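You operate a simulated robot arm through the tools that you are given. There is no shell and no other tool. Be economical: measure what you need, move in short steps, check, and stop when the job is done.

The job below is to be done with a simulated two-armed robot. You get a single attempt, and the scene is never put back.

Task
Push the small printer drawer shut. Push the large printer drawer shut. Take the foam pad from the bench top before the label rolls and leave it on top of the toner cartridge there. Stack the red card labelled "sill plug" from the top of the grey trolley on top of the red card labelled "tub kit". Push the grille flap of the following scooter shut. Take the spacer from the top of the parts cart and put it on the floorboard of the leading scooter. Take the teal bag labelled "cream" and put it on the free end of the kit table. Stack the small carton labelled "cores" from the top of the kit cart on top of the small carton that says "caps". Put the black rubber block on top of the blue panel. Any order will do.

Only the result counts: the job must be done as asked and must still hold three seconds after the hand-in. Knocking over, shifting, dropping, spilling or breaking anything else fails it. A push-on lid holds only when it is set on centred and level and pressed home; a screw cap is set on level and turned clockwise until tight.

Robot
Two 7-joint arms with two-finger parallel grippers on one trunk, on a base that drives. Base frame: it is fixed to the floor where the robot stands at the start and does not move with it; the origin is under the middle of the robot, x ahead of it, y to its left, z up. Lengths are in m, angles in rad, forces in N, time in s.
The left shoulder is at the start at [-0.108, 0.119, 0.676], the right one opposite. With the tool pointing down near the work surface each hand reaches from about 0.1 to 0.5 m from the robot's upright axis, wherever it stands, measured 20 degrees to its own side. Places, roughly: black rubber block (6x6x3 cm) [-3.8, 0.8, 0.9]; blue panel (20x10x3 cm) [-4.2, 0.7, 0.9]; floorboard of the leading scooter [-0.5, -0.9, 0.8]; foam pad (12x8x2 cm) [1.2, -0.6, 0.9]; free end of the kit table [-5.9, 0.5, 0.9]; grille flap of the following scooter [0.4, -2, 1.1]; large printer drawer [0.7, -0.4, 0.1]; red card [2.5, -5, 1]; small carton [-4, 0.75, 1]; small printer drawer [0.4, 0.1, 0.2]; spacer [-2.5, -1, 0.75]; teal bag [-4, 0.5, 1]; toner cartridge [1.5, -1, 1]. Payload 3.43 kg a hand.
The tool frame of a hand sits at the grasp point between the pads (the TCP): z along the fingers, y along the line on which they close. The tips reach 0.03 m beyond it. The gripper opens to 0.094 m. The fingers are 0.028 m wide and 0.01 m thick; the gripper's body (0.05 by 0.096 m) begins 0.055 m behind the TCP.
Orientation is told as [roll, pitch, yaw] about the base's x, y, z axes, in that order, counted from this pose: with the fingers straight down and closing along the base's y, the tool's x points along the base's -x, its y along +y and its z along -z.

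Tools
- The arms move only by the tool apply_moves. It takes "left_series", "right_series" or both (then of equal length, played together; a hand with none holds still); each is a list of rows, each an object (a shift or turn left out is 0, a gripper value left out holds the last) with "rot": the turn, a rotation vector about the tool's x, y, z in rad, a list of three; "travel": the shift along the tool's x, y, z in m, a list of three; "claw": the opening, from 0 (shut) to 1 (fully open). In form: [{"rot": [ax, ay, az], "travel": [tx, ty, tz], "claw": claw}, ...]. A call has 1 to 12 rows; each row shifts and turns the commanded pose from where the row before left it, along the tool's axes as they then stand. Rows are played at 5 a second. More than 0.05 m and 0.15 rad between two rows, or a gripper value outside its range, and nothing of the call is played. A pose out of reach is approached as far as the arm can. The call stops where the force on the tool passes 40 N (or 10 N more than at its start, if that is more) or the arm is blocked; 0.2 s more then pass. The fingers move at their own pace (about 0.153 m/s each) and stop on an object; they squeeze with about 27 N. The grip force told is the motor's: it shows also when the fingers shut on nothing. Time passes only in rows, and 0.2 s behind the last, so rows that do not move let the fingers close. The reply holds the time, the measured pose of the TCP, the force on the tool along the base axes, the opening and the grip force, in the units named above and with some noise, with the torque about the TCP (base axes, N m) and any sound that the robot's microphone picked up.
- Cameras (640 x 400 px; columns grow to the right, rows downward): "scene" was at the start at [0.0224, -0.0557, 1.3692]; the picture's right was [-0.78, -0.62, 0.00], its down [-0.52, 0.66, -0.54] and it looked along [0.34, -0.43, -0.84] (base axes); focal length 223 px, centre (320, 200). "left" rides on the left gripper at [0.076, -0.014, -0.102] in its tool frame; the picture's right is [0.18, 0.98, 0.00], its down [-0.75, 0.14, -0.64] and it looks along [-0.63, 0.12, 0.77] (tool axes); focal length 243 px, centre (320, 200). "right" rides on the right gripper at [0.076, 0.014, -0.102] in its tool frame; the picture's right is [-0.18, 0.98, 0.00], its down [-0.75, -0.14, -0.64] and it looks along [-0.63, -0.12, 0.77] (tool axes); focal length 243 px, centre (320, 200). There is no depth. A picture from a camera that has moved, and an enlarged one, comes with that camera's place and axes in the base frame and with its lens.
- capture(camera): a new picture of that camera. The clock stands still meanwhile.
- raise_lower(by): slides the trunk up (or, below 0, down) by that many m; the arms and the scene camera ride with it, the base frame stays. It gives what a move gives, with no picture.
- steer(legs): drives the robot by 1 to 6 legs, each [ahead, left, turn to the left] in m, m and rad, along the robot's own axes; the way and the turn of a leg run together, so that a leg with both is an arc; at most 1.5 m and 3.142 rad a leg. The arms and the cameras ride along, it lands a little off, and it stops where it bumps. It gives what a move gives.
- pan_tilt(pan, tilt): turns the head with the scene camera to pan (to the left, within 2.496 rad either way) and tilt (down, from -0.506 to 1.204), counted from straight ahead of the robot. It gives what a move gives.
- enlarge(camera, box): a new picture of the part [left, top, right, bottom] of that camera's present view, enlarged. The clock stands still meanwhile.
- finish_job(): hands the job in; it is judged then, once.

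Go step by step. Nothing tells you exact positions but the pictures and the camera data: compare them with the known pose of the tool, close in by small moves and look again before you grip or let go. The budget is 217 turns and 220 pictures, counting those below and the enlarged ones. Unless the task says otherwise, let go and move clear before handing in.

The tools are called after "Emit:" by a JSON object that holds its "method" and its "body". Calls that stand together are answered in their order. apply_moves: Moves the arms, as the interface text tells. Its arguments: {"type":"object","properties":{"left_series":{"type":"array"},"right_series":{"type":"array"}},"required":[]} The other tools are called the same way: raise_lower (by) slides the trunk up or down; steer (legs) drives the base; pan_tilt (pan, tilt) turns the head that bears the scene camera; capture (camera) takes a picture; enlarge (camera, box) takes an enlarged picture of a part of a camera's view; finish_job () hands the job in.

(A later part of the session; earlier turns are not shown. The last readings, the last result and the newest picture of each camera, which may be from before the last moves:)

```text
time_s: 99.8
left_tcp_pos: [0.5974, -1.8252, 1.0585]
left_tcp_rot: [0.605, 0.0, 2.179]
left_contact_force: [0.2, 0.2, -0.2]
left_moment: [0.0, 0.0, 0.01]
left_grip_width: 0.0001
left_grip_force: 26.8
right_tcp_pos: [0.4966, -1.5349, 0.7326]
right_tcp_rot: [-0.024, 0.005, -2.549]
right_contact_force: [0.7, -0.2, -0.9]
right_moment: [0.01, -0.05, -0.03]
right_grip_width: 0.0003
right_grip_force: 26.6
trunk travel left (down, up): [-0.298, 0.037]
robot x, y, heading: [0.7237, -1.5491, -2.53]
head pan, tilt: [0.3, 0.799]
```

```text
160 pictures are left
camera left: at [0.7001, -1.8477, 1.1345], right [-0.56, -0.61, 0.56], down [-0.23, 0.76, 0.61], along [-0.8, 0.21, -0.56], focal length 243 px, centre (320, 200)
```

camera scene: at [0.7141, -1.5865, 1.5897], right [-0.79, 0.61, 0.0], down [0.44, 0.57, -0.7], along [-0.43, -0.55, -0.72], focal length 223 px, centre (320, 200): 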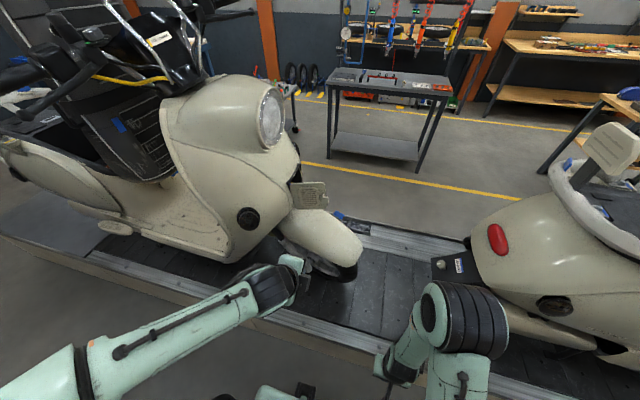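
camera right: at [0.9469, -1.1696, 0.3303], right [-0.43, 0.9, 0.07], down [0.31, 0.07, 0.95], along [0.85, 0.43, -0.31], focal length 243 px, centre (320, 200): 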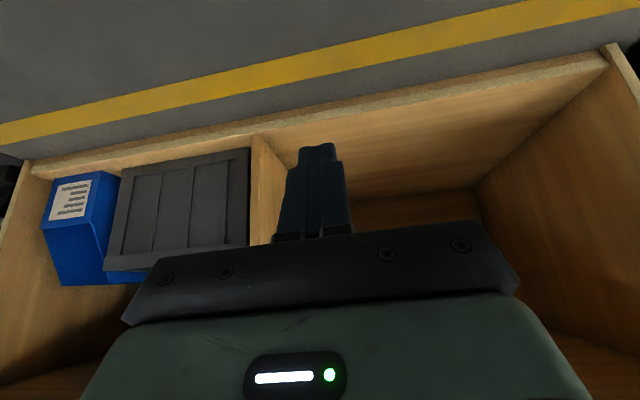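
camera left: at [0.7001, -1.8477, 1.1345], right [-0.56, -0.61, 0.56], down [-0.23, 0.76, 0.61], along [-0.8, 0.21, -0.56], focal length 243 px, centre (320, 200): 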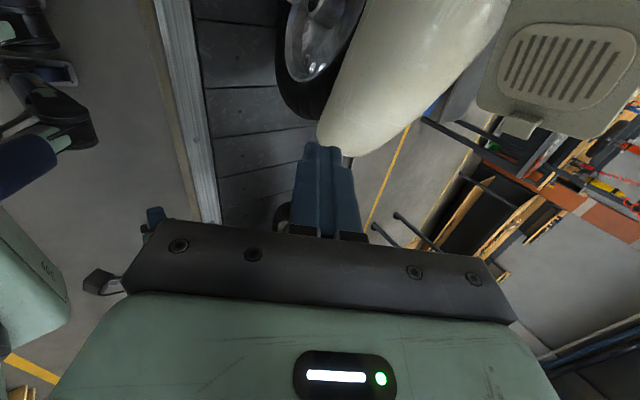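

The base is stopped by the conveyor at this distance, so I tilt the fingers nearly horizontal to gain reach and advance toward the flap.

Emit:
{"method": "apply_moves", "body": {"left_series": [{"rot": [-0.15, 0, 0]}, {"rot": [-0.15, 0, 0]}, {"rot": [-0.15, 0, 0]}, {"rot": [-0.15, 0, 0]}, {"rot": [-0.15, 0, 0]}, {"travel": [0.03, 0, 0]}, {"travel": [0, 0.0086, 0.039]}, {"travel": [0, 0.0086, 0.039]}, {"travel": [0, 0.0086, 0.039]}, {"travel": [0, 0.0086, 0.039]}]}}

Emit:
{"method": "capture", "body": {"camera": "scene"}}

Emit:
{"method": "capture", "body": {"camera": "left"}}

```text
time_s: 102.0
left_tcp_pos: [0.4122, -1.9821, 1.1344]
left_tcp_rot: [1.355, -0.001, 2.182]
left_contact_force: [-0.1, 0.4, 0.1]
left_moment: [0.03, -0.07, 0.0]
left_grip_width: 0.0002
left_grip_force: 26.9
left hand out of reach, approached as far as the arm can: row 2, 3, 4, 5
right_tcp_pos: [0.4952, -1.5378, 0.7335]
right_tcp_rot: [-0.023, 0.005, -2.547]
right_contact_force: [0.5, -0.4, -0.1]
right_moment: [0.02, 0.0, 0.02]
right_grip_width: 0.0001
right_grip_force: 26.6
trunk travel left (down, up): [-0.298, 0.037]
robot x, y, heading: [0.7213, -1.5468, -2.528]
head pan, tilt: [0.3, 0.799]
```

```text
159 pictures are left
camera scene: at [0.7125, -1.5876, 1.5898], right [-0.79, 0.61, 0.0], down [0.44, 0.57, -0.7], along [-0.42, -0.55, -0.72], focal length 223 px, centre (320, 200)
```

scene: 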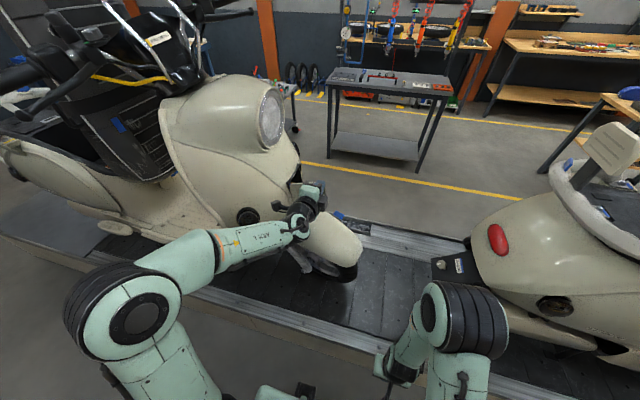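

```text
158 pictures are left
camera left: at [0.5405, -1.9853, 1.1424], right [-0.07, -0.27, 0.96], down [0.06, 0.96, 0.28], along [-1.0, 0.07, -0.05], focal length 243 px, centre (320, 200)
```

left: 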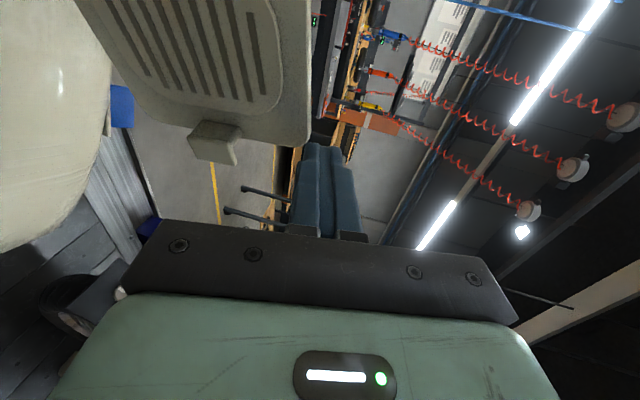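

The fingers are above and slightly in front of the flap. I back off, lower by 6.5 cm and shift toward the flap.

Emit:
{"method": "apply_moves", "body": {"left_series": [{"travel": [0, -0.0086, -0.039]}, {"travel": [0, -0.0086, -0.039]}, {"travel": [0.015, -0.032, 0.007]}, {"travel": [0.015, -0.032, 0.007]}]}}

Emit:
{"method": "capture", "body": {"camera": "left"}}

Emit:
{"method": "enlarge", "body": {"camera": "scene", "box": [200, 140, 400, 280]}}

```text
time_s: 103.0
left_tcp_pos: [0.5038, -1.9608, 1.1098]
left_tcp_rot: [1.41, 0.002, 2.205]
left_contact_force: [-2.6, 3.4, 1.3]
left_moment: [-0.02, -0.13, 0.4]
left_grip_width: 0.0001
left_grip_force: 26.8
left hand out of reach, approached as far as the arm can: row 4
right_tcp_pos: [0.4977, -1.5375, 0.7336]
right_tcp_rot: [-0.024, 0.003, -2.547]
right_contact_force: [0.2, -0.1, 0.5]
right_moment: [0.03, 0.03, -0.01]
right_grip_width: 0.0001
right_grip_force: 26.7
trunk travel left (down, up): [-0.298, 0.037]
robot x, y, heading: [0.7249, -1.5466, -2.528]
head pan, tilt: [0.3, 0.799]
```

```text
157 pictures are left
camera left: at [0.6335, -1.9604, 1.1121], right [-0.02, -0.24, 0.97], down [0.04, 0.97, 0.24], along [-1.0, 0.05, -0.01], focal length 243 px, centre (320, 200)
```

left: 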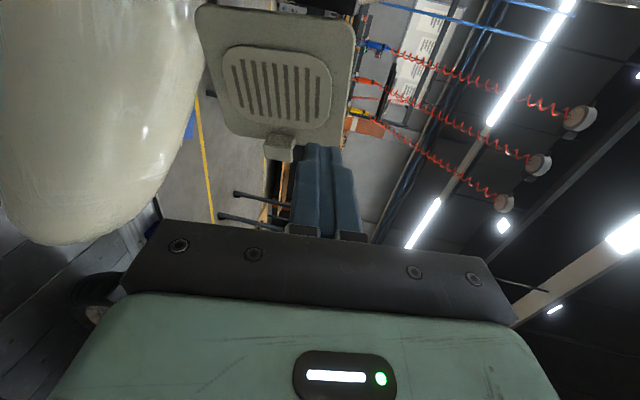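

```text
2.86 times, centred on (300, 210) of scene
camera zoom: at [0.716, -1.5879, 1.5896], right [-0.79, 0.61, 0.0], down [0.44, 0.57, -0.7], along [-0.43, -0.55, -0.72], focal length 638 px, centre (377, 171)
```

zoom: 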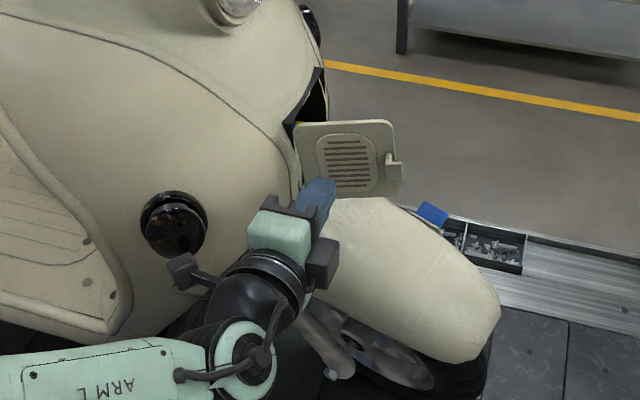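

The finger is in front of the flap's outer face. I push forward in small steps.

Emit:
{"method": "apply_moves", "body": {"left_series": [{"travel": [-0.005, 0.007, 0.044]}, {"travel": [0, 0.0064, 0.0395]}, {"travel": [0, 0.005, 0.03]}]}}

Emit:
{"method": "capture", "body": {"camera": "left"}}

Emit:
{"method": "enlarge", "body": {"camera": "scene", "box": [200, 140, 400, 280]}}

```text
time_s: 103.6
left_tcp_pos: [0.5131, -2.0454, 1.0891]
left_tcp_rot: [1.386, 0.008, 2.334]
left_contact_force: [-1.6, 5.5, 0.6]
left_moment: [-0.06, -0.04, 0.37]
left_grip_width: 0.0001
left_grip_force: 26.7
left hand out of reach, approached as far as the arm can: row 1
right_tcp_pos: [0.498, -1.5364, 0.7333]
right_tcp_rot: [-0.022, 0.003, -2.549]
right_contact_force: [-0.5, -0.7, 0.3]
right_moment: [0.02, 0.02, 0.04]
right_grip_width: 0.0001
right_grip_force: 27.1
trunk travel left (down, up): [-0.298, 0.037]
robot x, y, heading: [0.7231, -1.546, -2.528]
head pan, tilt: [0.3, 0.799]
stopped in row 2 (left hand): the force on the tool passed its limit at 260 N (the readings are from after the stop); the commanded pose is now the measured one
```

```text
155 pictures are left
camera left: at [0.6413, -2.0296, 1.0945], right [-0.01, -0.25, 0.97], down [-0.08, 0.96, 0.25], along [-1.0, -0.08, -0.03], focal length 243 px, centre (320, 200)
```

left: 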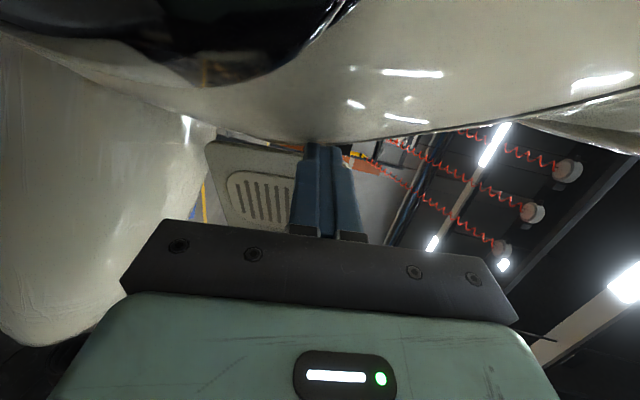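

```text
2.86 times, centred on (300, 210) of scene
camera zoom: at [0.7157, -1.5855, 1.5896], right [-0.79, 0.61, 0.0], down [0.44, 0.57, -0.7], along [-0.42, -0.55, -0.72], focal length 638 px, centre (377, 171)
```

zoom: 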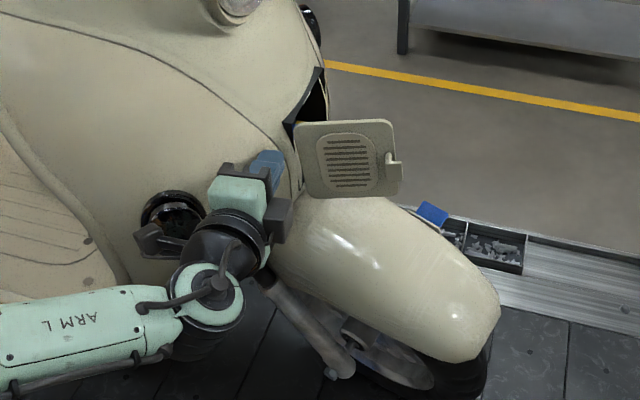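

The arm got deflected into the nose by a reach limit in this wrist posture. I retreat first, then will untilt and turn the wrist to its neutral yaw.

Emit:
{"method": "apply_moves", "body": {"left_series": [{"travel": [-0.02, -0.008, -0.043]}, {"travel": [-0.01, -0.008, -0.043]}, {"travel": [-0.01, -0.008, -0.043]}, {"travel": [0, -0.008, -0.043]}]}}

Emit:
{"method": "capture", "body": {"camera": "scene"}}

```text
time_s: 104.6
left_tcp_pos: [0.5681, -1.9409, 1.1187]
left_tcp_rot: [1.382, 0.008, 2.34]
left_contact_force: [-0.6, -0.3, 0.2]
left_moment: [-0.01, 0.0, 0.01]
left_grip_width: 0.0
left_grip_force: 27.0
left hand out of reach, approached as far as the arm can: row 3, 4
right_tcp_pos: [0.4961, -1.5377, 0.7336]
right_tcp_rot: [-0.023, 0.003, -2.548]
right_contact_force: [0.6, -0.5, -0.8]
right_moment: [-0.01, 0.02, 0.02]
right_grip_width: 0.0
right_grip_force: 27.0
trunk travel left (down, up): [-0.298, 0.037]
robot x, y, heading: [0.722, -1.5443, -2.523]
head pan, tilt: [0.3, 0.799]
```

```text
153 pictures are left
camera scene: at [0.714, -1.5871, 1.5897], right [-0.79, 0.61, 0.0], down [0.44, 0.57, -0.7], along [-0.42, -0.55, -0.72], focal length 223 px, centre (320, 200)
```

scene: 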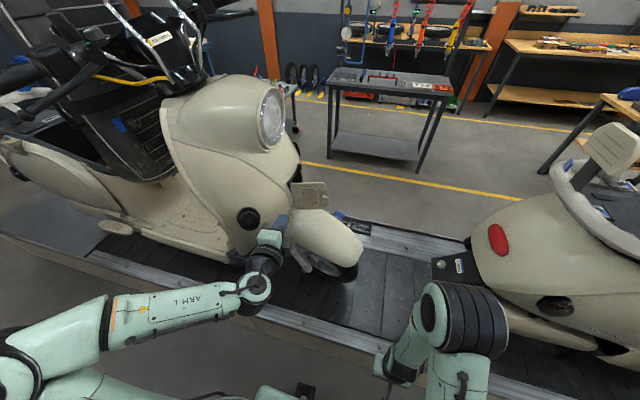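

Emit:
{"method": "steer", "body": {"legs": [[-0.2, 0, 0]]}}

Emit:
{"method": "apply_moves", "body": {"left_series": [{"rot": [0.138, 0, 0]}, {"rot": [0.138, 0, 0]}, {"rot": [0.138, 0, 0]}, {"rot": [0.138, 0, 0]}, {"rot": [0.138, 0, 0]}, {"rot": [0.138, 0, 0]}, {"rot": [0.138, 0, 0]}, {"rot": [0.138, 0, 0]}, {"rot": [0.138, 0, 0]}, {"rot": [0.138, 0, 0]}]}}

Emit:
{"method": "apply_moves", "body": {"left_series": [{"rot": [0, 0, -0.141]}, {"rot": [0, 0, -0.141]}, {"rot": [0, 0, -0.141]}, {"rot": [0, 0, -0.141]}, {"rot": [0, 0, -0.141]}, {"rot": [0, 0, -0.141]}, {"rot": [0, 0, -0.141]}, {"rot": [0, 0, -0.141]}, {"rot": [0, 0, -0.141]}, {"rot": [0, 0, -0.141]}]}}

Emit:
{"method": "capture", "body": {"camera": "scene"}}

```text
time_s: 106.2
left_tcp_pos: [0.7304, -1.8244, 1.1207]
left_tcp_rot: [1.385, 0.007, 2.335]
left_contact_force: [-0.3, -0.3, -0.9]
left_moment: [0.0, 0.01, -0.02]
left_grip_width: 0.0
left_grip_force: 26.8
right_tcp_pos: [0.6609, -1.4187, 0.7332]
right_tcp_rot: [-0.022, 0.002, -2.551]
right_contact_force: [0.9, 0.3, 0.2]
right_moment: [-0.02, 0.02, -0.01]
right_grip_width: 0.0002
right_grip_force: 27.5
trunk travel left (down, up): [-0.298, 0.037]
robot x, y, heading: [0.8914, -1.434, -2.536]
head pan, tilt: [0.3, 0.799]
```

```text
time_s: 108.4
left_tcp_pos: [0.73, -1.8243, 1.1186]
left_tcp_rot: [0.001, 0.007, 2.334]
left_contact_force: [-0.7, -0.1, 0.1]
left_moment: [0.02, 0.03, -0.02]
left_grip_width: 0.0002
left_grip_force: 26.6
right_tcp_pos: [0.6612, -1.42, 0.7335]
right_tcp_rot: [-0.023, 0.004, -2.551]
right_contact_force: [-0.3, -0.7, -0.4]
right_moment: [0.02, 0.0, 0.03]
right_grip_width: 0.0001
right_grip_force: 27.2
trunk travel left (down, up): [-0.298, 0.037]
robot x, y, heading: [0.8922, -1.4334, -2.53]
head pan, tilt: [0.3, 0.799]
```

```text
time_s: 110.6
left_tcp_pos: [0.7302, -1.8257, 1.1172]
left_tcp_rot: [0.01, -0.002, -2.533]
left_contact_force: [0.4, 0.4, -0.7]
left_moment: [0.0, 0.01, -0.04]
left_grip_width: 0.0
left_grip_force: 27.2
right_tcp_pos: [0.6614, -1.4192, 0.7353]
right_tcp_rot: [-0.023, 0.003, -2.551]
right_contact_force: [-0.3, 0.5, 0.1]
right_moment: [-0.03, 0.01, -0.01]
right_grip_width: 0.0
right_grip_force: 26.8
trunk travel left (down, up): [-0.298, 0.037]
robot x, y, heading: [0.8901, -1.4302, -2.532]
head pan, tilt: [0.3, 0.799]
```

```text
152 pictures are left
camera scene: at [0.879, -1.4704, 1.5898], right [-0.79, 0.61, 0.0], down [0.44, 0.57, -0.7], along [-0.43, -0.55, -0.72], focal length 223 px, centre (320, 200)
```

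scene: 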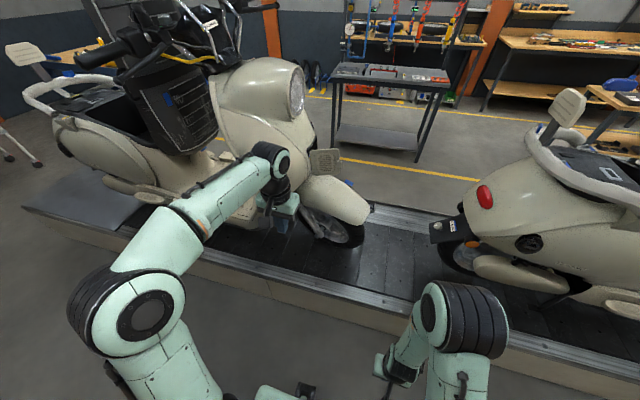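

Left wrist is neutral now. I tilt the fingers forward and drive up to the conveyor again.

Emit:
{"method": "apply_moves", "body": {"left_series": [{"travel": [0, -0.03, 0.025]}, {"rot": [0, -0.15, 0]}, {"rot": [0, -0.15, 0]}, {"rot": [0, -0.15, 0]}, {"rot": [0, -0.15, 0]}, {"rot": [0, -0.15, 0]}, {"rot": [0, -0.15, 0]}]}}

Emit:
{"method": "steer", "body": {"legs": [[0.185, 0, 0]]}}

Emit:
{"method": "enlarge", "body": {"camera": "scene", "box": [200, 140, 400, 280]}}

Emit:
{"method": "capture", "body": {"camera": "left"}}

```text
time_s: 112.2
left_tcp_pos: [0.7135, -1.7984, 1.0934]
left_tcp_rot: [0.011, -0.901, -2.548]
left_contact_force: [1.1, 0.3, -0.5]
left_moment: [0.01, -0.06, 0.01]
left_grip_width: 0.0001
left_grip_force: 26.8
right_tcp_pos: [0.6621, -1.4193, 0.7334]
right_tcp_rot: [-0.022, 0.002, -2.552]
right_contact_force: [-0.3, 0.1, -0.1]
right_moment: [0.0, -0.03, 0.01]
right_grip_width: 0.0
right_grip_force: 27.2
trunk travel left (down, up): [-0.298, 0.037]
robot x, y, heading: [0.8883, -1.4343, -2.529]
head pan, tilt: [0.3, 0.799]
```

```text
time_s: 113.7
left_tcp_pos: [0.5629, -1.9042, 1.0931]
left_tcp_rot: [0.013, -0.899, -2.55]
left_contact_force: [-0.1, 0.4, 0.0]
left_moment: [-0.02, 0.0, 0.01]
left_grip_width: 0.0
left_grip_force: 26.4
right_tcp_pos: [0.5111, -1.5246, 0.733]
right_tcp_rot: [-0.024, 0.002, -2.553]
right_contact_force: [-0.1, 0.4, 0.0]
right_moment: [0.02, -0.03, 0.0]
right_grip_width: 0.0001
right_grip_force: 27.5
trunk travel left (down, up): [-0.298, 0.037]
robot x, y, heading: [0.7402, -1.5374, -2.528]
head pan, tilt: [0.3, 0.799]
```

```text
2.86 times, centred on (300, 210) of scene
camera zoom: at [0.7292, -1.5753, 1.5897], right [-0.79, 0.61, 0.0], down [0.44, 0.57, -0.7], along [-0.43, -0.55, -0.72], focal length 638 px, centre (377, 171)
```

zoom: 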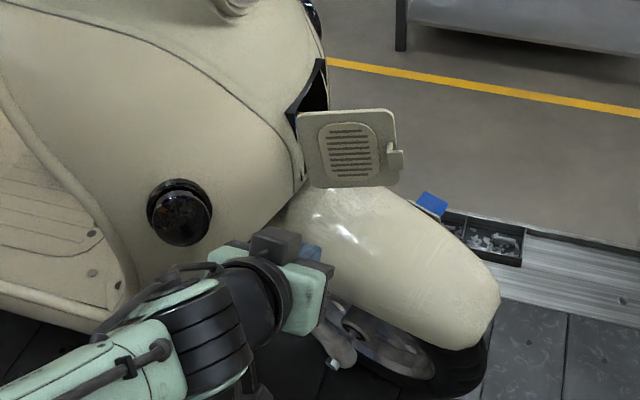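

```text
150 pictures are left
camera left: at [0.6615, -1.8201, 1.0974], right [0.65, -0.75, -0.14], down [0.1, -0.09, 0.99], along [-0.75, -0.66, 0.02], focal length 243 px, centre (320, 200)
```

left: 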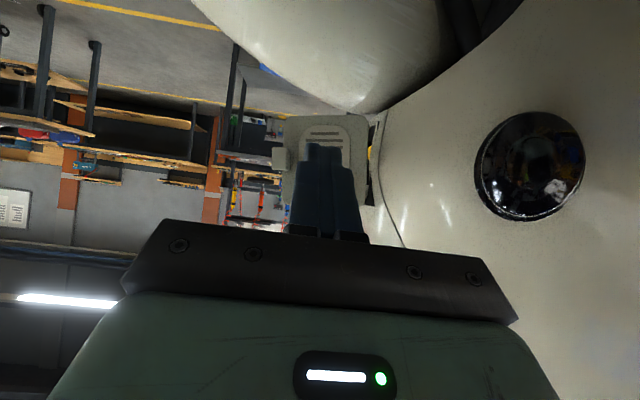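

The finger points right at the flap. I push forward, slightly toward its free edge.

Emit:
{"method": "apply_moves", "body": {"left_series": [{"travel": [-0.028, -0.01, 0.0352]}, {"travel": [-0.028, 0, 0.0352]}, {"travel": [-0.028, 0, 0.0352]}, {"travel": [-0.0187, 0, 0.0235]}]}}

Emit:
{"method": "capture", "body": {"camera": "left"}}

Emit:
{"method": "enlarge", "body": {"camera": "scene", "box": [200, 140, 400, 280]}}

```text
time_s: 114.7
left_tcp_pos: [0.4204, -1.9916, 1.0923]
left_tcp_rot: [0.013, -0.9, -2.549]
left_contact_force: [0.4, 0.3, 0.2]
left_moment: [0.01, 0.02, 0.01]
left_grip_width: 0.0
left_grip_force: 27.1
right_tcp_pos: [0.5122, -1.5239, 0.7334]
right_tcp_rot: [-0.023, 0.004, -2.552]
right_contact_force: [0.2, 0.3, -0.1]
right_moment: [-0.02, -0.02, 0.03]
right_grip_width: 0.0001
right_grip_force: 26.7
trunk travel left (down, up): [-0.298, 0.037]
robot x, y, heading: [0.7391, -1.5384, -2.531]
head pan, tilt: [0.3, 0.799]
```

```text
149 pictures are left
camera left: at [0.5177, -1.9077, 1.0965], right [0.65, -0.75, -0.14], down [0.1, -0.09, 0.99], along [-0.75, -0.66, 0.02], focal length 243 px, centre (320, 200)
```

left: 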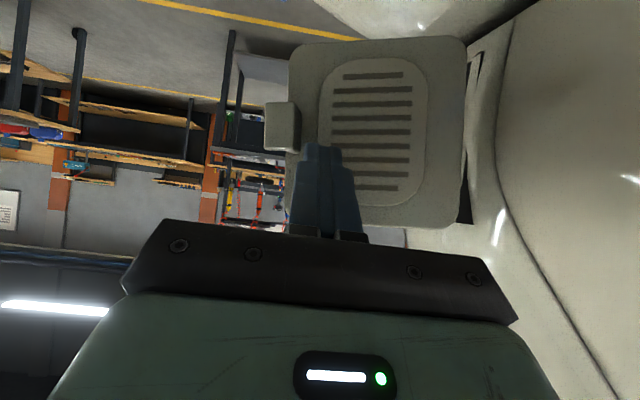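

```text
2.86 times, centred on (300, 210) of scene
camera zoom: at [0.729, -1.5754, 1.5898], right [-0.79, 0.61, 0.0], down [0.44, 0.57, -0.7], along [-0.43, -0.55, -0.72], focal length 638 px, centre (377, 171)
```

zoom: 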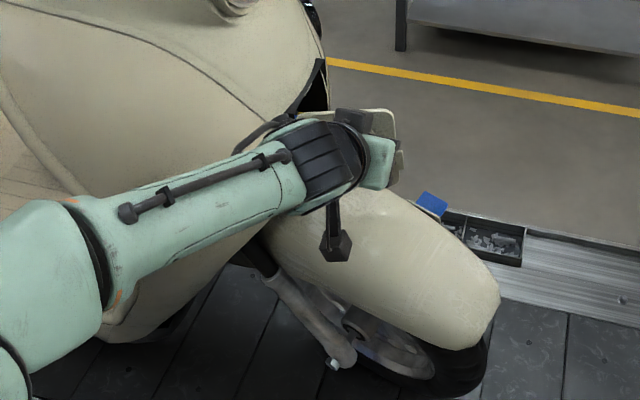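

Emit:
{"method": "apply_moves", "body": {"left_series": [{"travel": [-0.0187, 0, 0.0235]}, {"travel": [-0.0187, 0, 0.0235]}, {"travel": [-0.0124, 0.015, 0.0157]}]}}

Emit:
{"method": "capture", "body": {"camera": "left"}}

```text
time_s: 115.5
left_tcp_pos: [0.3614, -2.0464, 1.095]
left_tcp_rot: [0.011, -0.903, -2.551]
left_contact_force: [0.1, -1.4, 2.0]
left_moment: [-0.05, 0.01, 0.02]
left_grip_width: 0.0001
left_grip_force: 33.2
right_tcp_pos: [0.5113, -1.5231, 0.7335]
right_tcp_rot: [-0.023, 0.001, -2.554]
right_contact_force: [-0.7, 0.1, 0.2]
right_moment: [-0.02, -0.01, 0.01]
right_grip_width: 0.0001
right_grip_force: 27.4
trunk travel left (down, up): [-0.298, 0.037]
robot x, y, heading: [0.7449, -1.537, -2.532]
head pan, tilt: [0.3, 0.799]
```

```text
147 pictures are left
camera left: at [0.4599, -1.9629, 1.0983], right [0.65, -0.75, -0.14], down [0.11, -0.09, 0.99], along [-0.75, -0.66, 0.02], focal length 243 px, centre (320, 200)
```

left: 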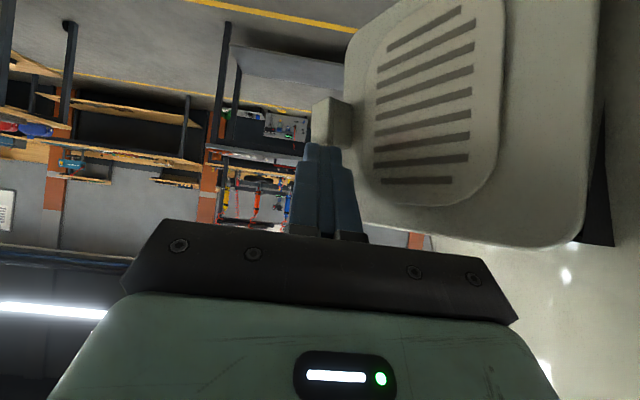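

The flap is swinging. I sweep the finger left (toward the nose) to close it.

Emit:
{"method": "apply_moves", "body": {"left_series": [{"travel": [-0.006, 0.018, 0.008]}, {"travel": [-0.006, 0.018, 0.008]}, {"travel": [0, 0.018, 0]}]}}

Emit:
{"method": "capture", "body": {"camera": "left"}}

Emit:
{"method": "enlarge", "body": {"camera": "scene", "box": [200, 140, 400, 280]}}

```text
time_s: 116.3
left_tcp_pos: [0.3764, -2.0961, 1.0947]
left_tcp_rot: [0.008, -0.9, -2.551]
left_contact_force: [-4.7, 13.3, -2.4]
left_moment: [-0.2, 0.1, 1.06]
left_grip_width: 0.0001
left_grip_force: 33.0
right_tcp_pos: [0.5123, -1.5212, 0.7326]
right_tcp_rot: [-0.02, 0.003, -2.556]
right_contact_force: [-0.3, 0.6, -0.5]
right_moment: [0.0, 0.01, 0.03]
right_grip_width: 0.0
right_grip_force: 27.2
trunk travel left (down, up): [-0.298, 0.037]
robot x, y, heading: [0.7413, -1.5353, -2.532]
head pan, tilt: [0.3, 0.799]
```

```text
146 pictures are left
camera left: at [0.4745, -2.013, 1.0985], right [0.65, -0.75, -0.14], down [0.1, -0.09, 0.99], along [-0.76, -0.66, 0.02], focal length 243 px, centre (320, 200)
```

left: 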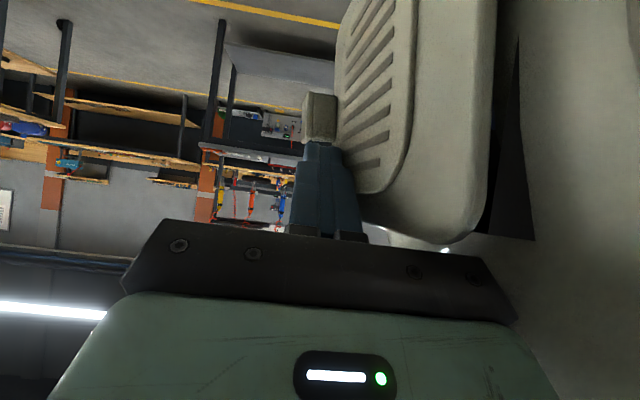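

```text
2.86 times, centred on (300, 210) of scene
camera zoom: at [0.7279, -1.5717, 1.5897], right [-0.79, 0.61, 0.0], down [0.44, 0.56, -0.7], along [-0.43, -0.55, -0.72], focal length 638 px, centre (377, 171)
```

zoom: 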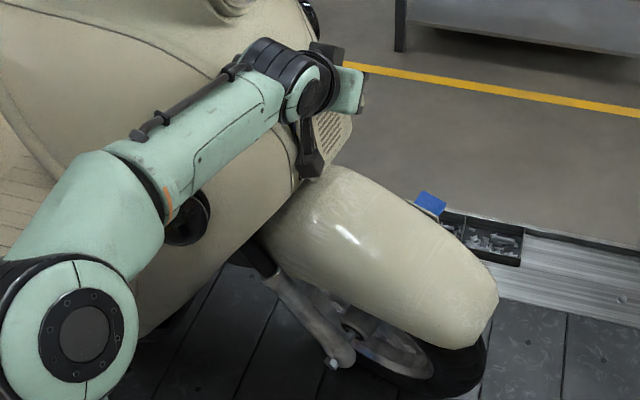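

The gripper body is wedging near the hinge. I back off to the right, yaw the tool left by 0.6 rad so only the fingertips press, then push again.

Emit:
{"method": "apply_moves", "body": {"left_series": [{"travel": [0, -0.03, 0]}, {"travel": [0, -0.03, 0]}, {"rot": [-0.117, 0, -0.093]}, {"rot": [-0.117, 0, -0.093]}, {"rot": [-0.117, 0, -0.093]}, {"rot": [-0.117, 0, -0.093]}]}}

Emit:
{"method": "capture", "body": {"camera": "left"}}

Emit:
{"method": "enlarge", "body": {"camera": "scene", "box": [200, 140, 400, 280]}}

```text
time_s: 117.7
left_tcp_pos: [0.3446, -2.0532, 1.0937]
left_tcp_rot: [0.009, -0.906, -1.945]
left_contact_force: [-0.5, 0.4, 0.0]
left_moment: [-0.03, 0.03, 0.0]
left_grip_width: 0.0
left_grip_force: 33.5
right_tcp_pos: [0.512, -1.5244, 0.7328]
right_tcp_rot: [-0.024, 0.002, -2.554]
right_contact_force: [-1.4, 0.0, 0.1]
right_moment: [0.04, -0.01, -0.01]
right_grip_width: 0.0
right_grip_force: 26.4
trunk travel left (down, up): [-0.298, 0.037]
robot x, y, heading: [0.7418, -1.5376, -2.533]
head pan, tilt: [0.3, 0.799]
```

```text
144 pictures are left
camera left: at [0.3778, -1.9288, 1.0971], right [0.96, -0.25, -0.14], down [0.14, -0.01, 0.99], along [-0.25, -0.97, 0.02], focal length 243 px, centre (320, 200)
```

left: 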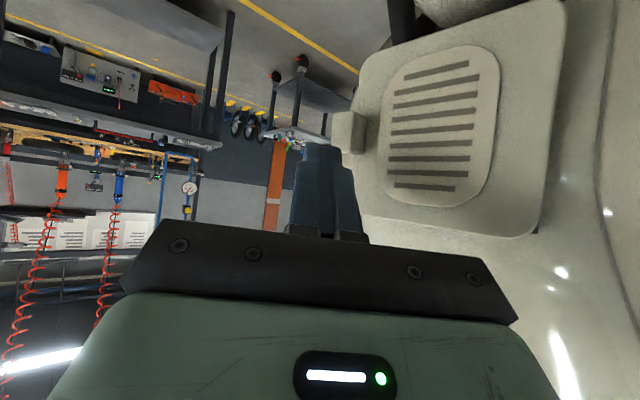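

```text
2.86 times, centred on (300, 210) of scene
camera zoom: at [0.7288, -1.5747, 1.5898], right [-0.79, 0.61, 0.0], down [0.44, 0.57, -0.7], along [-0.43, -0.55, -0.72], focal length 638 px, centre (377, 171)
```

zoom: 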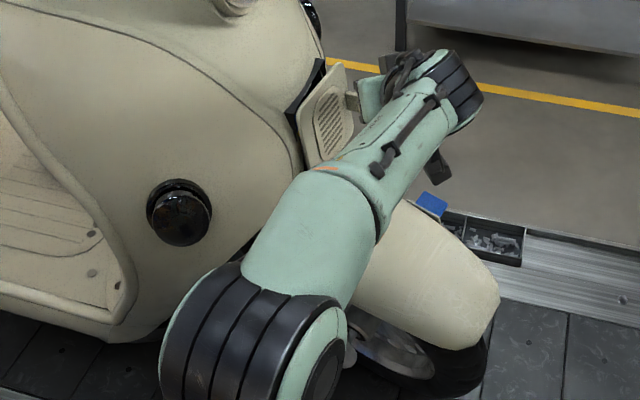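

Emit:
{"method": "apply_moves", "body": {"left_series": [{"travel": [0.0128, 0.0141, -0.0161]}, {"travel": [-0.0063, 0.0149, 0.008]}, {"travel": [-0.0063, 0.0149, 0.008]}, {"travel": [-0.0063, 0.0149, 0.008]}]}}

Emit:
{"method": "capture", "body": {"camera": "left"}}

Emit:
{"method": "enlarge", "body": {"camera": "scene", "box": [200, 140, 400, 280]}}

```text
time_s: 118.7
left_tcp_pos: [0.3944, -2.0858, 1.0942]
left_tcp_rot: [0.008, -0.905, -1.948]
left_contact_force: [0.1, 0.4, -0.2]
left_moment: [-0.04, 0.0, 0.02]
left_grip_width: 0.0
left_grip_force: 32.9
right_tcp_pos: [0.5123, -1.5232, 0.7335]
right_tcp_rot: [-0.022, 0.003, -2.553]
right_contact_force: [0.2, 0.5, -0.1]
right_moment: [-0.01, 0.01, -0.03]
right_grip_width: 0.0001
right_grip_force: 26.6
trunk travel left (down, up): [-0.298, 0.037]
robot x, y, heading: [0.7368, -1.538, -2.532]
head pan, tilt: [0.3, 0.799]
```

```text
142 pictures are left
camera left: at [0.4286, -1.962, 1.0985], right [0.96, -0.25, -0.14], down [0.14, -0.01, 0.99], along [-0.25, -0.97, 0.02], focal length 243 px, centre (320, 200)
```

left: 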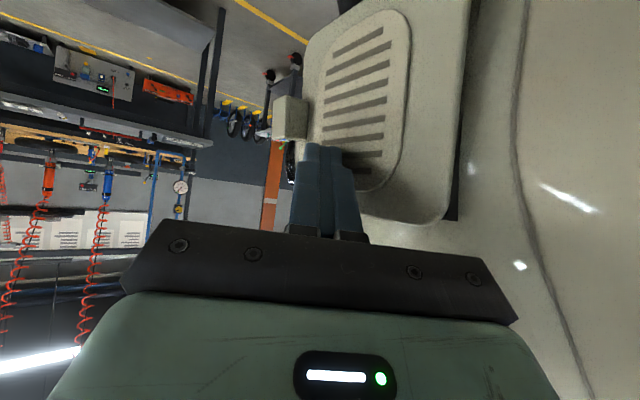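

```text
2.86 times, centred on (300, 210) of scene
camera zoom: at [0.7297, -1.5754, 1.5898], right [-0.79, 0.61, 0.0], down [0.44, 0.57, -0.7], along [-0.43, -0.55, -0.72], focal length 638 px, centre (377, 171)
```

zoom: 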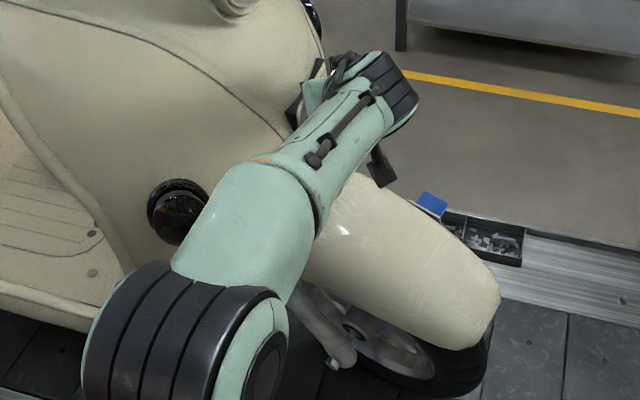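

Emit:
{"method": "apply_moves", "body": {"left_series": [{"travel": [-0.0063, 0.0149, 0.008]}, {"travel": [-0.0063, 0.0149, 0.008]}, {"travel": [-0.0063, 0.0149, 0.008]}]}}

Emit:
{"method": "capture", "body": {"camera": "left"}}

```text
time_s: 119.2
left_tcp_pos: [0.3953, -2.0876, 1.0954]
left_tcp_rot: [-0.025, -0.897, -1.958]
left_contact_force: [-1.6, 16.5, 3.2]
left_moment: [0.03, -0.01, -0.1]
left_grip_width: 0.0
left_grip_force: 33.2
right_tcp_pos: [0.5121, -1.5221, 0.7333]
right_tcp_rot: [-0.023, 0.003, -2.556]
right_contact_force: [-0.1, -0.4, 0.6]
right_moment: [0.0, 0.04, 0.02]
right_grip_width: 0.0
right_grip_force: 26.9
trunk travel left (down, up): [-0.298, 0.037]
robot x, y, heading: [0.7434, -1.5343, -2.535]
head pan, tilt: [0.3, 0.799]
stopped in row 2 (left hand): the force on the tool passed its limit at 47 N (the readings are from after the stop); the commanded pose is now the measured one
```

```text
140 pictures are left
camera left: at [0.4333, -1.9652, 1.0996], right [0.95, -0.28, -0.16], down [0.16, -0.03, 0.99], along [-0.28, -0.96, 0.01], focal length 243 px, centre (320, 200)
```

left: 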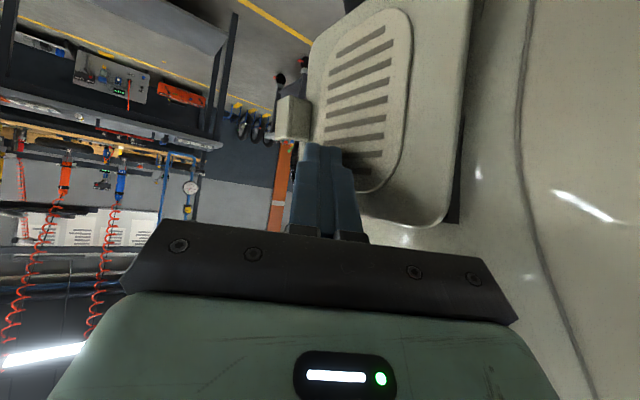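

Resistance is firm here, so the flap may be seated. I withdraw the hand to look.

Emit:
{"method": "apply_moves", "body": {"left_series": [{"travel": [0.0063, -0.0149, -0.008]}, {"travel": [0.0126, -0.03, -0.016]}, {"travel": [0.0126, -0.03, -0.016]}, {"travel": [0.0126, -0.03, -0.016]}, {"travel": [0, -0.04, 0]}, {"travel": [0, -0.04, 0]}]}}

Emit:
{"method": "capture", "body": {"camera": "left"}}

Emit:
{"method": "enlarge", "body": {"camera": "scene", "box": [200, 140, 400, 280]}}

```text
time_s: 120.7
left_tcp_pos: [0.2538, -1.9563, 1.0912]
left_tcp_rot: [-0.01, -0.894, -1.958]
left_contact_force: [0.5, -0.1, 0.2]
left_moment: [0.07, 0.03, 0.0]
left_grip_width: 0.0
left_grip_force: 33.3
right_tcp_pos: [0.513, -1.5232, 0.7332]
right_tcp_rot: [-0.022, 0.004, -2.555]
right_contact_force: [0.0, -0.2, -0.9]
right_moment: [0.01, -0.01, 0.01]
right_grip_width: 0.0001
right_grip_force: 26.9
trunk travel left (down, up): [-0.298, 0.037]
robot x, y, heading: [0.7404, -1.5373, -2.531]
head pan, tilt: [0.3, 0.799]
```

```text
139 pictures are left
camera left: at [0.2905, -1.8329, 1.0962], right [0.95, -0.27, -0.15], down [0.15, -0.03, 0.99], along [-0.27, -0.96, 0.01], focal length 243 px, centre (320, 200)
```

left: 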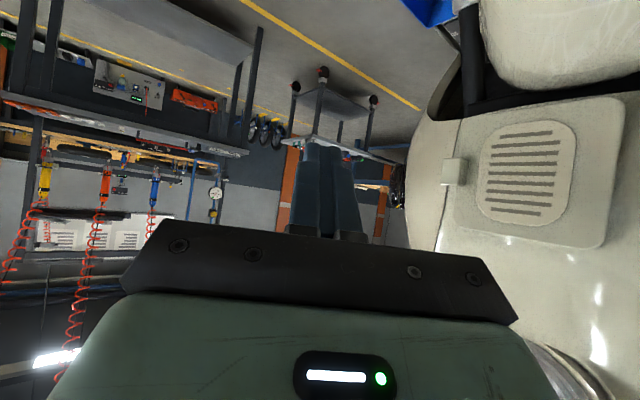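

```text
2.86 times, centred on (300, 210) of scene
camera zoom: at [0.728, -1.5744, 1.5898], right [-0.79, 0.61, 0.0], down [0.44, 0.57, -0.7], along [-0.43, -0.55, -0.72], focal length 638 px, centre (377, 171)
```

zoom: 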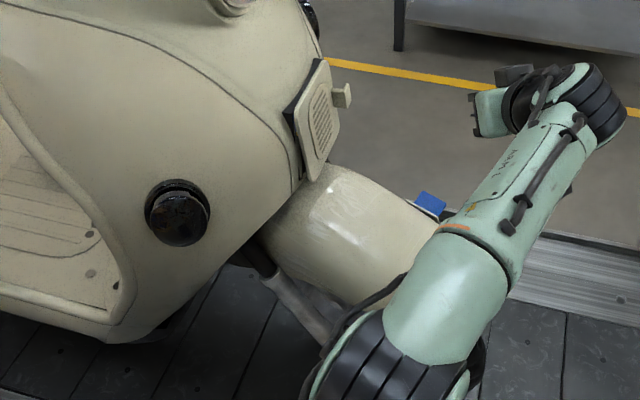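

Emit:
{"method": "enlarge", "body": {"camera": "left", "box": [400, 70, 640, 270]}}

Emit:
{"method": "enlarge", "body": {"camera": "scene", "box": [280, 140, 340, 220]}}

```text
2.00 times, centred on (520, 170) of left
camera zoom: at [0.2905, -1.8329, 1.0962], right [0.95, -0.27, -0.15], down [0.15, -0.03, 0.99], along [-0.27, -0.96, 0.01], focal length 485 px, centre (-80, 260)
```

zoom: 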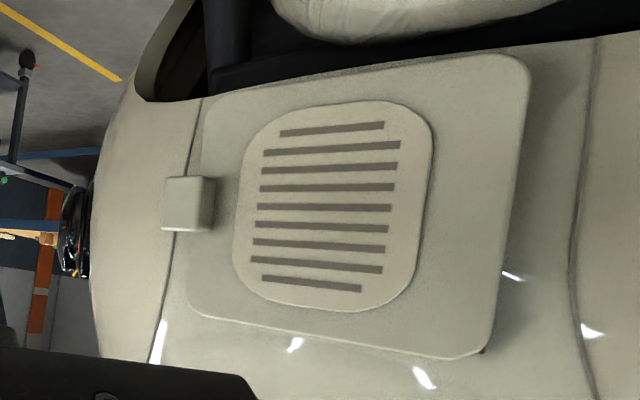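

```text
5.00 times, centred on (310, 180) of scene
camera zoom: at [0.728, -1.5744, 1.5898], right [-0.79, 0.61, 0.0], down [0.44, 0.57, -0.7], along [-0.43, -0.55, -0.72], focal length 1116 px, centre (370, 300)
```

zoom: 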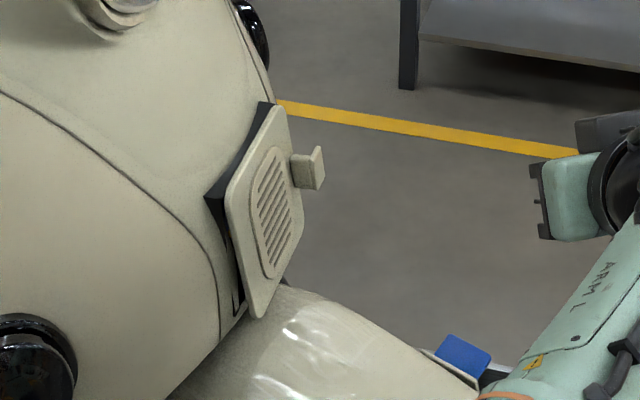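

The flap lies flush on the nose. I back off, restore the left wrist, and turn to head down the aisle to the grey trolley.

Emit:
{"method": "steer", "body": {"legs": [[-0.25, 0, 0]]}}

Emit:
{"method": "apply_moves", "body": {"left_series": [{"rot": [0.117, 0, 0.093]}, {"rot": [0.117, 0, 0.093]}, {"rot": [0.117, 0, 0.093]}, {"rot": [0.117, 0, 0.093]}, {"rot": [0, 0.15, 0]}, {"rot": [0, 0.15, 0]}, {"rot": [0, 0.15, 0]}, {"rot": [0, 0.15, 0]}, {"rot": [0, 0.15, 0]}, {"rot": [0, 0.15, 0]}, {"travel": [0.04, 0, -0.03], "claw": 1}, {"travel": [0.04, 0, -0.03]}]}}

Emit:
{"method": "capture", "body": {"camera": "scene"}}

```text
time_s: 122.5
left_tcp_pos: [0.4565, -1.8136, 1.0932]
left_tcp_rot: [-0.014, -0.898, -1.958]
left_contact_force: [-0.1, -0.8, -1.1]
left_moment: [-0.03, -0.01, -0.02]
left_grip_width: 0.0
left_grip_force: 33.0
right_tcp_pos: [0.7149, -1.3808, 0.7344]
right_tcp_rot: [-0.023, 0.001, -2.556]
right_contact_force: [0.3, 0.7, -0.2]
right_moment: [0.02, 0.0, -0.02]
right_grip_width: 0.0
right_grip_force: 27.0
trunk travel left (down, up): [-0.298, 0.037]
robot x, y, heading: [0.9416, -1.3933, -2.537]
head pan, tilt: [0.3, 0.799]
```

```text
time_s: 125.1
left_tcp_pos: [0.6539, -1.7478, 1.1246]
left_tcp_rot: [-0.007, -0.004, -2.566]
left_contact_force: [-0.1, 0.3, 0.3]
left_moment: [0.01, 0.03, -0.02]
left_grip_width: 0.094
left_grip_force: 0.1
left hand out of reach, approached as far as the arm can: row 6, 7, 8, 9, 10
right_tcp_pos: [0.7172, -1.3807, 0.733]
right_tcp_rot: [-0.024, 0.001, -2.553]
right_contact_force: [0.2, -0.4, -0.5]
right_moment: [0.01, 0.04, 0.0]
right_grip_width: 0.0
right_grip_force: 27.2
trunk travel left (down, up): [-0.298, 0.037]
robot x, y, heading: [0.946, -1.3934, -2.535]
head pan, tilt: [0.3, 0.799]
```

```text
135 pictures are left
camera scene: at [0.9341, -1.4324, 1.5897], right [-0.79, 0.61, 0.0], down [0.44, 0.56, -0.7], along [-0.43, -0.55, -0.72], focal length 223 px, centre (320, 200)
```

scene: 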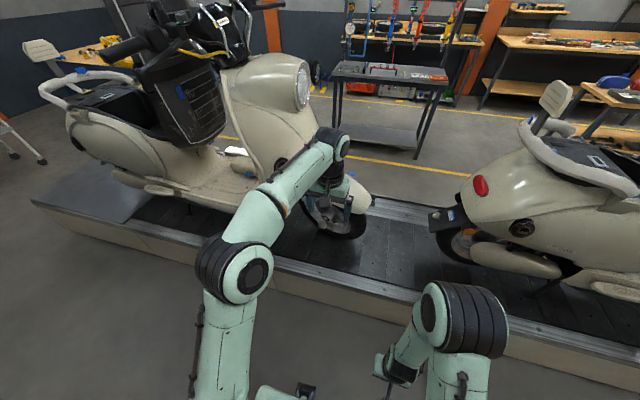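

Emit:
{"method": "apply_moves", "body": {"left_series": [{"travel": [0.045, 0, 0]}, {"travel": [0.045, 0, 0]}, {"travel": [0.045, 0, 0]}]}}

Emit:
{"method": "steer", "body": {"legs": [[0, 0, 1.575], [1.4, 0, 0], [1.4, 0, 0]]}}

Emit:
{"method": "pan_tilt", "body": {"pan": -0.4, "tilt": 0.6}}

Emit:
{"method": "capture", "body": {"camera": "scene"}}

```text
time_s: 125.9
left_tcp_pos: [0.7724, -1.6692, 1.1236]
left_tcp_rot: [-0.006, -0.002, -2.563]
left_contact_force: [0.4, -0.3, -0.4]
left_moment: [-0.03, 0.01, 0.0]
left_grip_width: 0.0937
left_grip_force: 0.0
right_tcp_pos: [0.7162, -1.3818, 0.7332]
right_tcp_rot: [-0.024, 0.002, -2.556]
right_contact_force: [0.0, -0.3, -1.0]
right_moment: [0.02, 0.03, -0.02]
right_grip_width: 0.0003
right_grip_force: 26.7
trunk travel left (down, up): [-0.298, 0.037]
robot x, y, heading: [0.9444, -1.3922, -2.532]
head pan, tilt: [0.3, 0.799]
```

```text
time_s: 143.4
left_tcp_pos: [2.7455, -3.9697, 1.1239]
left_tcp_rot: [-0.007, -0.004, -1.037]
left_contact_force: [-0.2, 0.3, 0.1]
left_moment: [0.0, 0.01, 0.01]
left_grip_width: 0.0939
left_grip_force: 0.1
right_tcp_pos: [2.4541, -4.0121, 0.7338]
right_tcp_rot: [-0.023, 0.003, -1.026]
right_contact_force: [-0.5, 0.1, -0.6]
right_moment: [-0.03, -0.02, 0.0]
right_grip_width: 0.0001
right_grip_force: 27.6
trunk travel left (down, up): [-0.298, 0.037]
robot x, y, heading: [2.4727, -3.7812, -1.004]
head pan, tilt: [0.3, 0.799]
```

```text
time_s: 144.5
left_tcp_pos: [2.7457, -3.9689, 1.1241]
left_tcp_rot: [-0.006, -0.003, -1.038]
left_contact_force: [-0.6, -0.3, -0.3]
left_moment: [0.0, 0.0, -0.02]
left_grip_width: 0.0939
left_grip_force: 0.3
right_tcp_pos: [2.4535, -4.0117, 0.7336]
right_tcp_rot: [-0.023, 0.001, -1.027]
right_contact_force: [0.5, -0.7, -1.0]
right_moment: [-0.02, 0.01, -0.02]
right_grip_width: 0.0002
right_grip_force: 26.8
trunk travel left (down, up): [-0.298, 0.037]
robot x, y, heading: [2.4729, -3.7856, -1.0]
head pan, tilt: [-0.4, 0.6]
```

```text
134 pictures are left
camera scene: at [2.4688, -3.8345, 1.6066], right [-0.99, -0.17, 0.0], down [-0.09, 0.56, -0.82], along [0.14, -0.81, -0.57], focal length 223 px, centre (320, 200)
```

scene: 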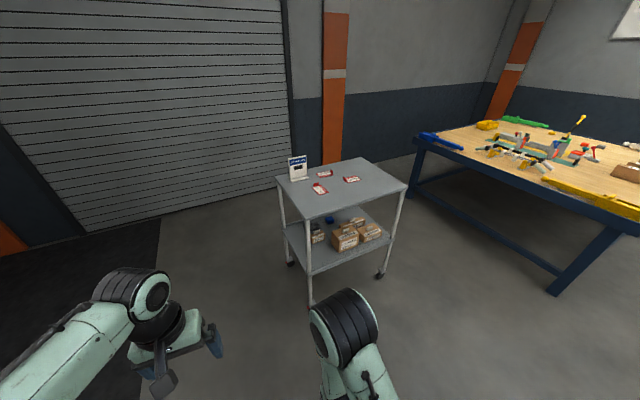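

Trolley with three red cards ahead. I zoom to read the labels.

Emit:
{"method": "enlarge", "body": {"camera": "scene", "box": [270, 145, 410, 235]}}

```text
4.44 times, centred on (340, 190) of scene
camera zoom: at [2.4688, -3.8345, 1.6066], right [-0.99, -0.17, 0.0], down [-0.09, 0.56, -0.82], along [0.14, -0.81, -0.57], focal length 992 px, centre (231, 244)
```

zoom: 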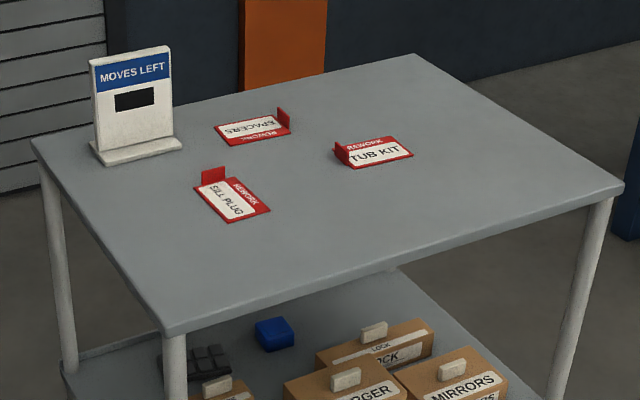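

Cards: "sill plug" front-left, "tub kit" to the right, each with an upright fin. I approach square to the trolley, keeping clear of it, and check the base clearance.

Emit:
{"method": "steer", "body": {"legs": [[0.28, 0, 0.04], [0, -0.5, 0]]}}

Emit:
{"method": "pan_tilt", "body": {"pan": 0, "tilt": 1.0}}

Emit:
{"method": "capture", "body": {"camera": "scene"}}

```text
time_s: 150.8
left_tcp_pos: [2.5078, -4.4722, 1.1241]
left_tcp_rot: [-0.008, -0.004, -0.99]
left_contact_force: [0.1, -0.6, 0.0]
left_moment: [0.01, -0.01, 0.01]
left_grip_width: 0.0943
left_grip_force: 0.0
right_tcp_pos: [2.2182, -4.528, 0.7336]
right_tcp_rot: [-0.024, 0.001, -0.982]
right_contact_force: [-0.4, -0.4, -0.1]
right_moment: [-0.02, -0.01, -0.02]
right_grip_width: 0.0003
right_grip_force: 26.5
trunk travel left (down, up): [-0.298, 0.037]
robot x, y, heading: [2.228, -4.2943, -0.953]
head pan, tilt: [-0.4, 0.6]
```

```text
time_s: 151.7
left_tcp_pos: [2.5077, -4.4719, 1.1243]
left_tcp_rot: [-0.008, -0.004, -0.989]
left_contact_force: [0.3, -0.1, -0.1]
left_moment: [0.0, -0.01, 0.01]
left_grip_width: 0.0941
left_grip_force: 0.0
right_tcp_pos: [2.2183, -4.5277, 0.7332]
right_tcp_rot: [-0.023, 0.002, -0.982]
right_contact_force: [0.0, -0.6, -0.4]
right_moment: [0.0, -0.02, -0.04]
right_grip_width: 0.0
right_grip_force: 27.2
trunk travel left (down, up): [-0.298, 0.037]
robot x, y, heading: [2.2281, -4.3014, -0.959]
head pan, tilt: [0.0, 1.0]
```

```text
132 pictures are left
camera scene: at [2.2464, -4.3207, 1.5747], right [-0.82, -0.57, 0.0], down [-0.48, 0.69, -0.54], along [0.31, -0.44, -0.84], focal length 223 px, centre (320, 200)
```

scene: 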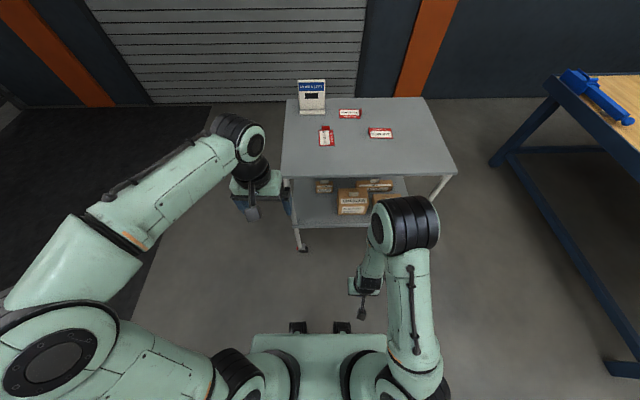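

Emit:
{"method": "steer", "body": {"legs": [[0.2, -0.17, 0]]}}

Emit:
{"method": "pan_tilt", "body": {"pan": 0, "tilt": 0.9}}

Emit:
{"method": "capture", "body": {"camera": "scene"}}

Emit:
{"method": "enlarge", "body": {"camera": "scene", "box": [240, 100, 420, 220]}}

```text
time_s: 153.9
left_tcp_pos: [2.485, -4.7316, 1.1235]
left_tcp_rot: [-0.006, -0.004, -0.979]
left_contact_force: [-0.3, 0.2, -0.2]
left_moment: [-0.01, 0.0, 0.01]
left_grip_width: 0.0937
left_grip_force: 0.1
right_tcp_pos: [2.1981, -4.7913, 0.734]
right_tcp_rot: [-0.021, 0.003, -0.968]
right_contact_force: [-0.1, -0.1, -0.6]
right_moment: [-0.02, -0.04, 0.04]
right_grip_width: 0.0
right_grip_force: 27.0
trunk travel left (down, up): [-0.298, 0.037]
robot x, y, heading: [2.2068, -4.5582, -0.948]
head pan, tilt: [0.0, 1.0]
```

```text
time_s: 154.5
left_tcp_pos: [2.486, -4.7317, 1.1239]
left_tcp_rot: [-0.006, -0.004, -0.978]
left_contact_force: [0.0, -0.9, -0.1]
left_moment: [-0.02, -0.02, 0.0]
left_grip_width: 0.094
left_grip_force: 0.1
right_tcp_pos: [2.197, -4.7907, 0.7321]
right_tcp_rot: [-0.023, 0.001, -0.971]
right_contact_force: [-0.2, -1.0, -0.7]
right_moment: [0.0, -0.01, 0.02]
right_grip_width: 0.0
right_grip_force: 27.1
trunk travel left (down, up): [-0.298, 0.037]
robot x, y, heading: [2.2055, -4.5638, -0.948]
head pan, tilt: [0.0, 0.901]
```

```text
131 pictures are left
camera scene: at [2.2264, -4.5877, 1.5818], right [-0.81, -0.58, 0.0], down [-0.46, 0.64, -0.62], along [0.36, -0.5, -0.78], focal length 223 px, centre (320, 200)
```

scene: 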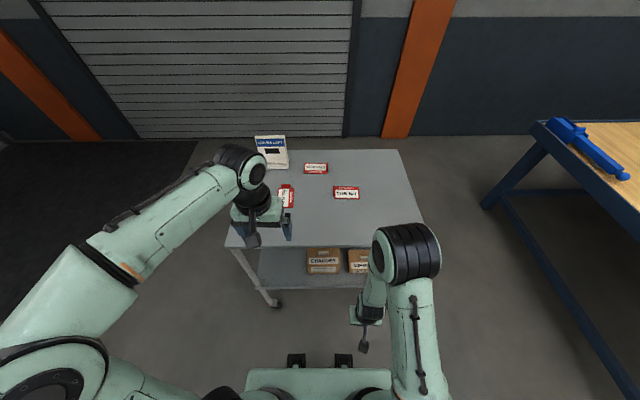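

```text
3.33 times, centred on (330, 160) of scene
camera zoom: at [2.2264, -4.5877, 1.5818], right [-0.81, -0.58, 0.0], down [-0.46, 0.64, -0.62], along [0.36, -0.5, -0.78], focal length 744 px, centre (287, 333)
```

zoom: 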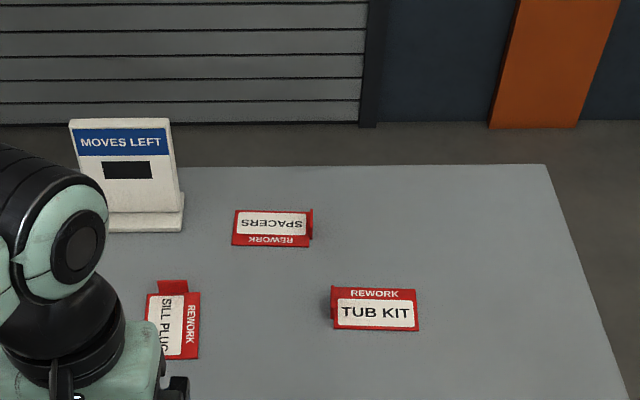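

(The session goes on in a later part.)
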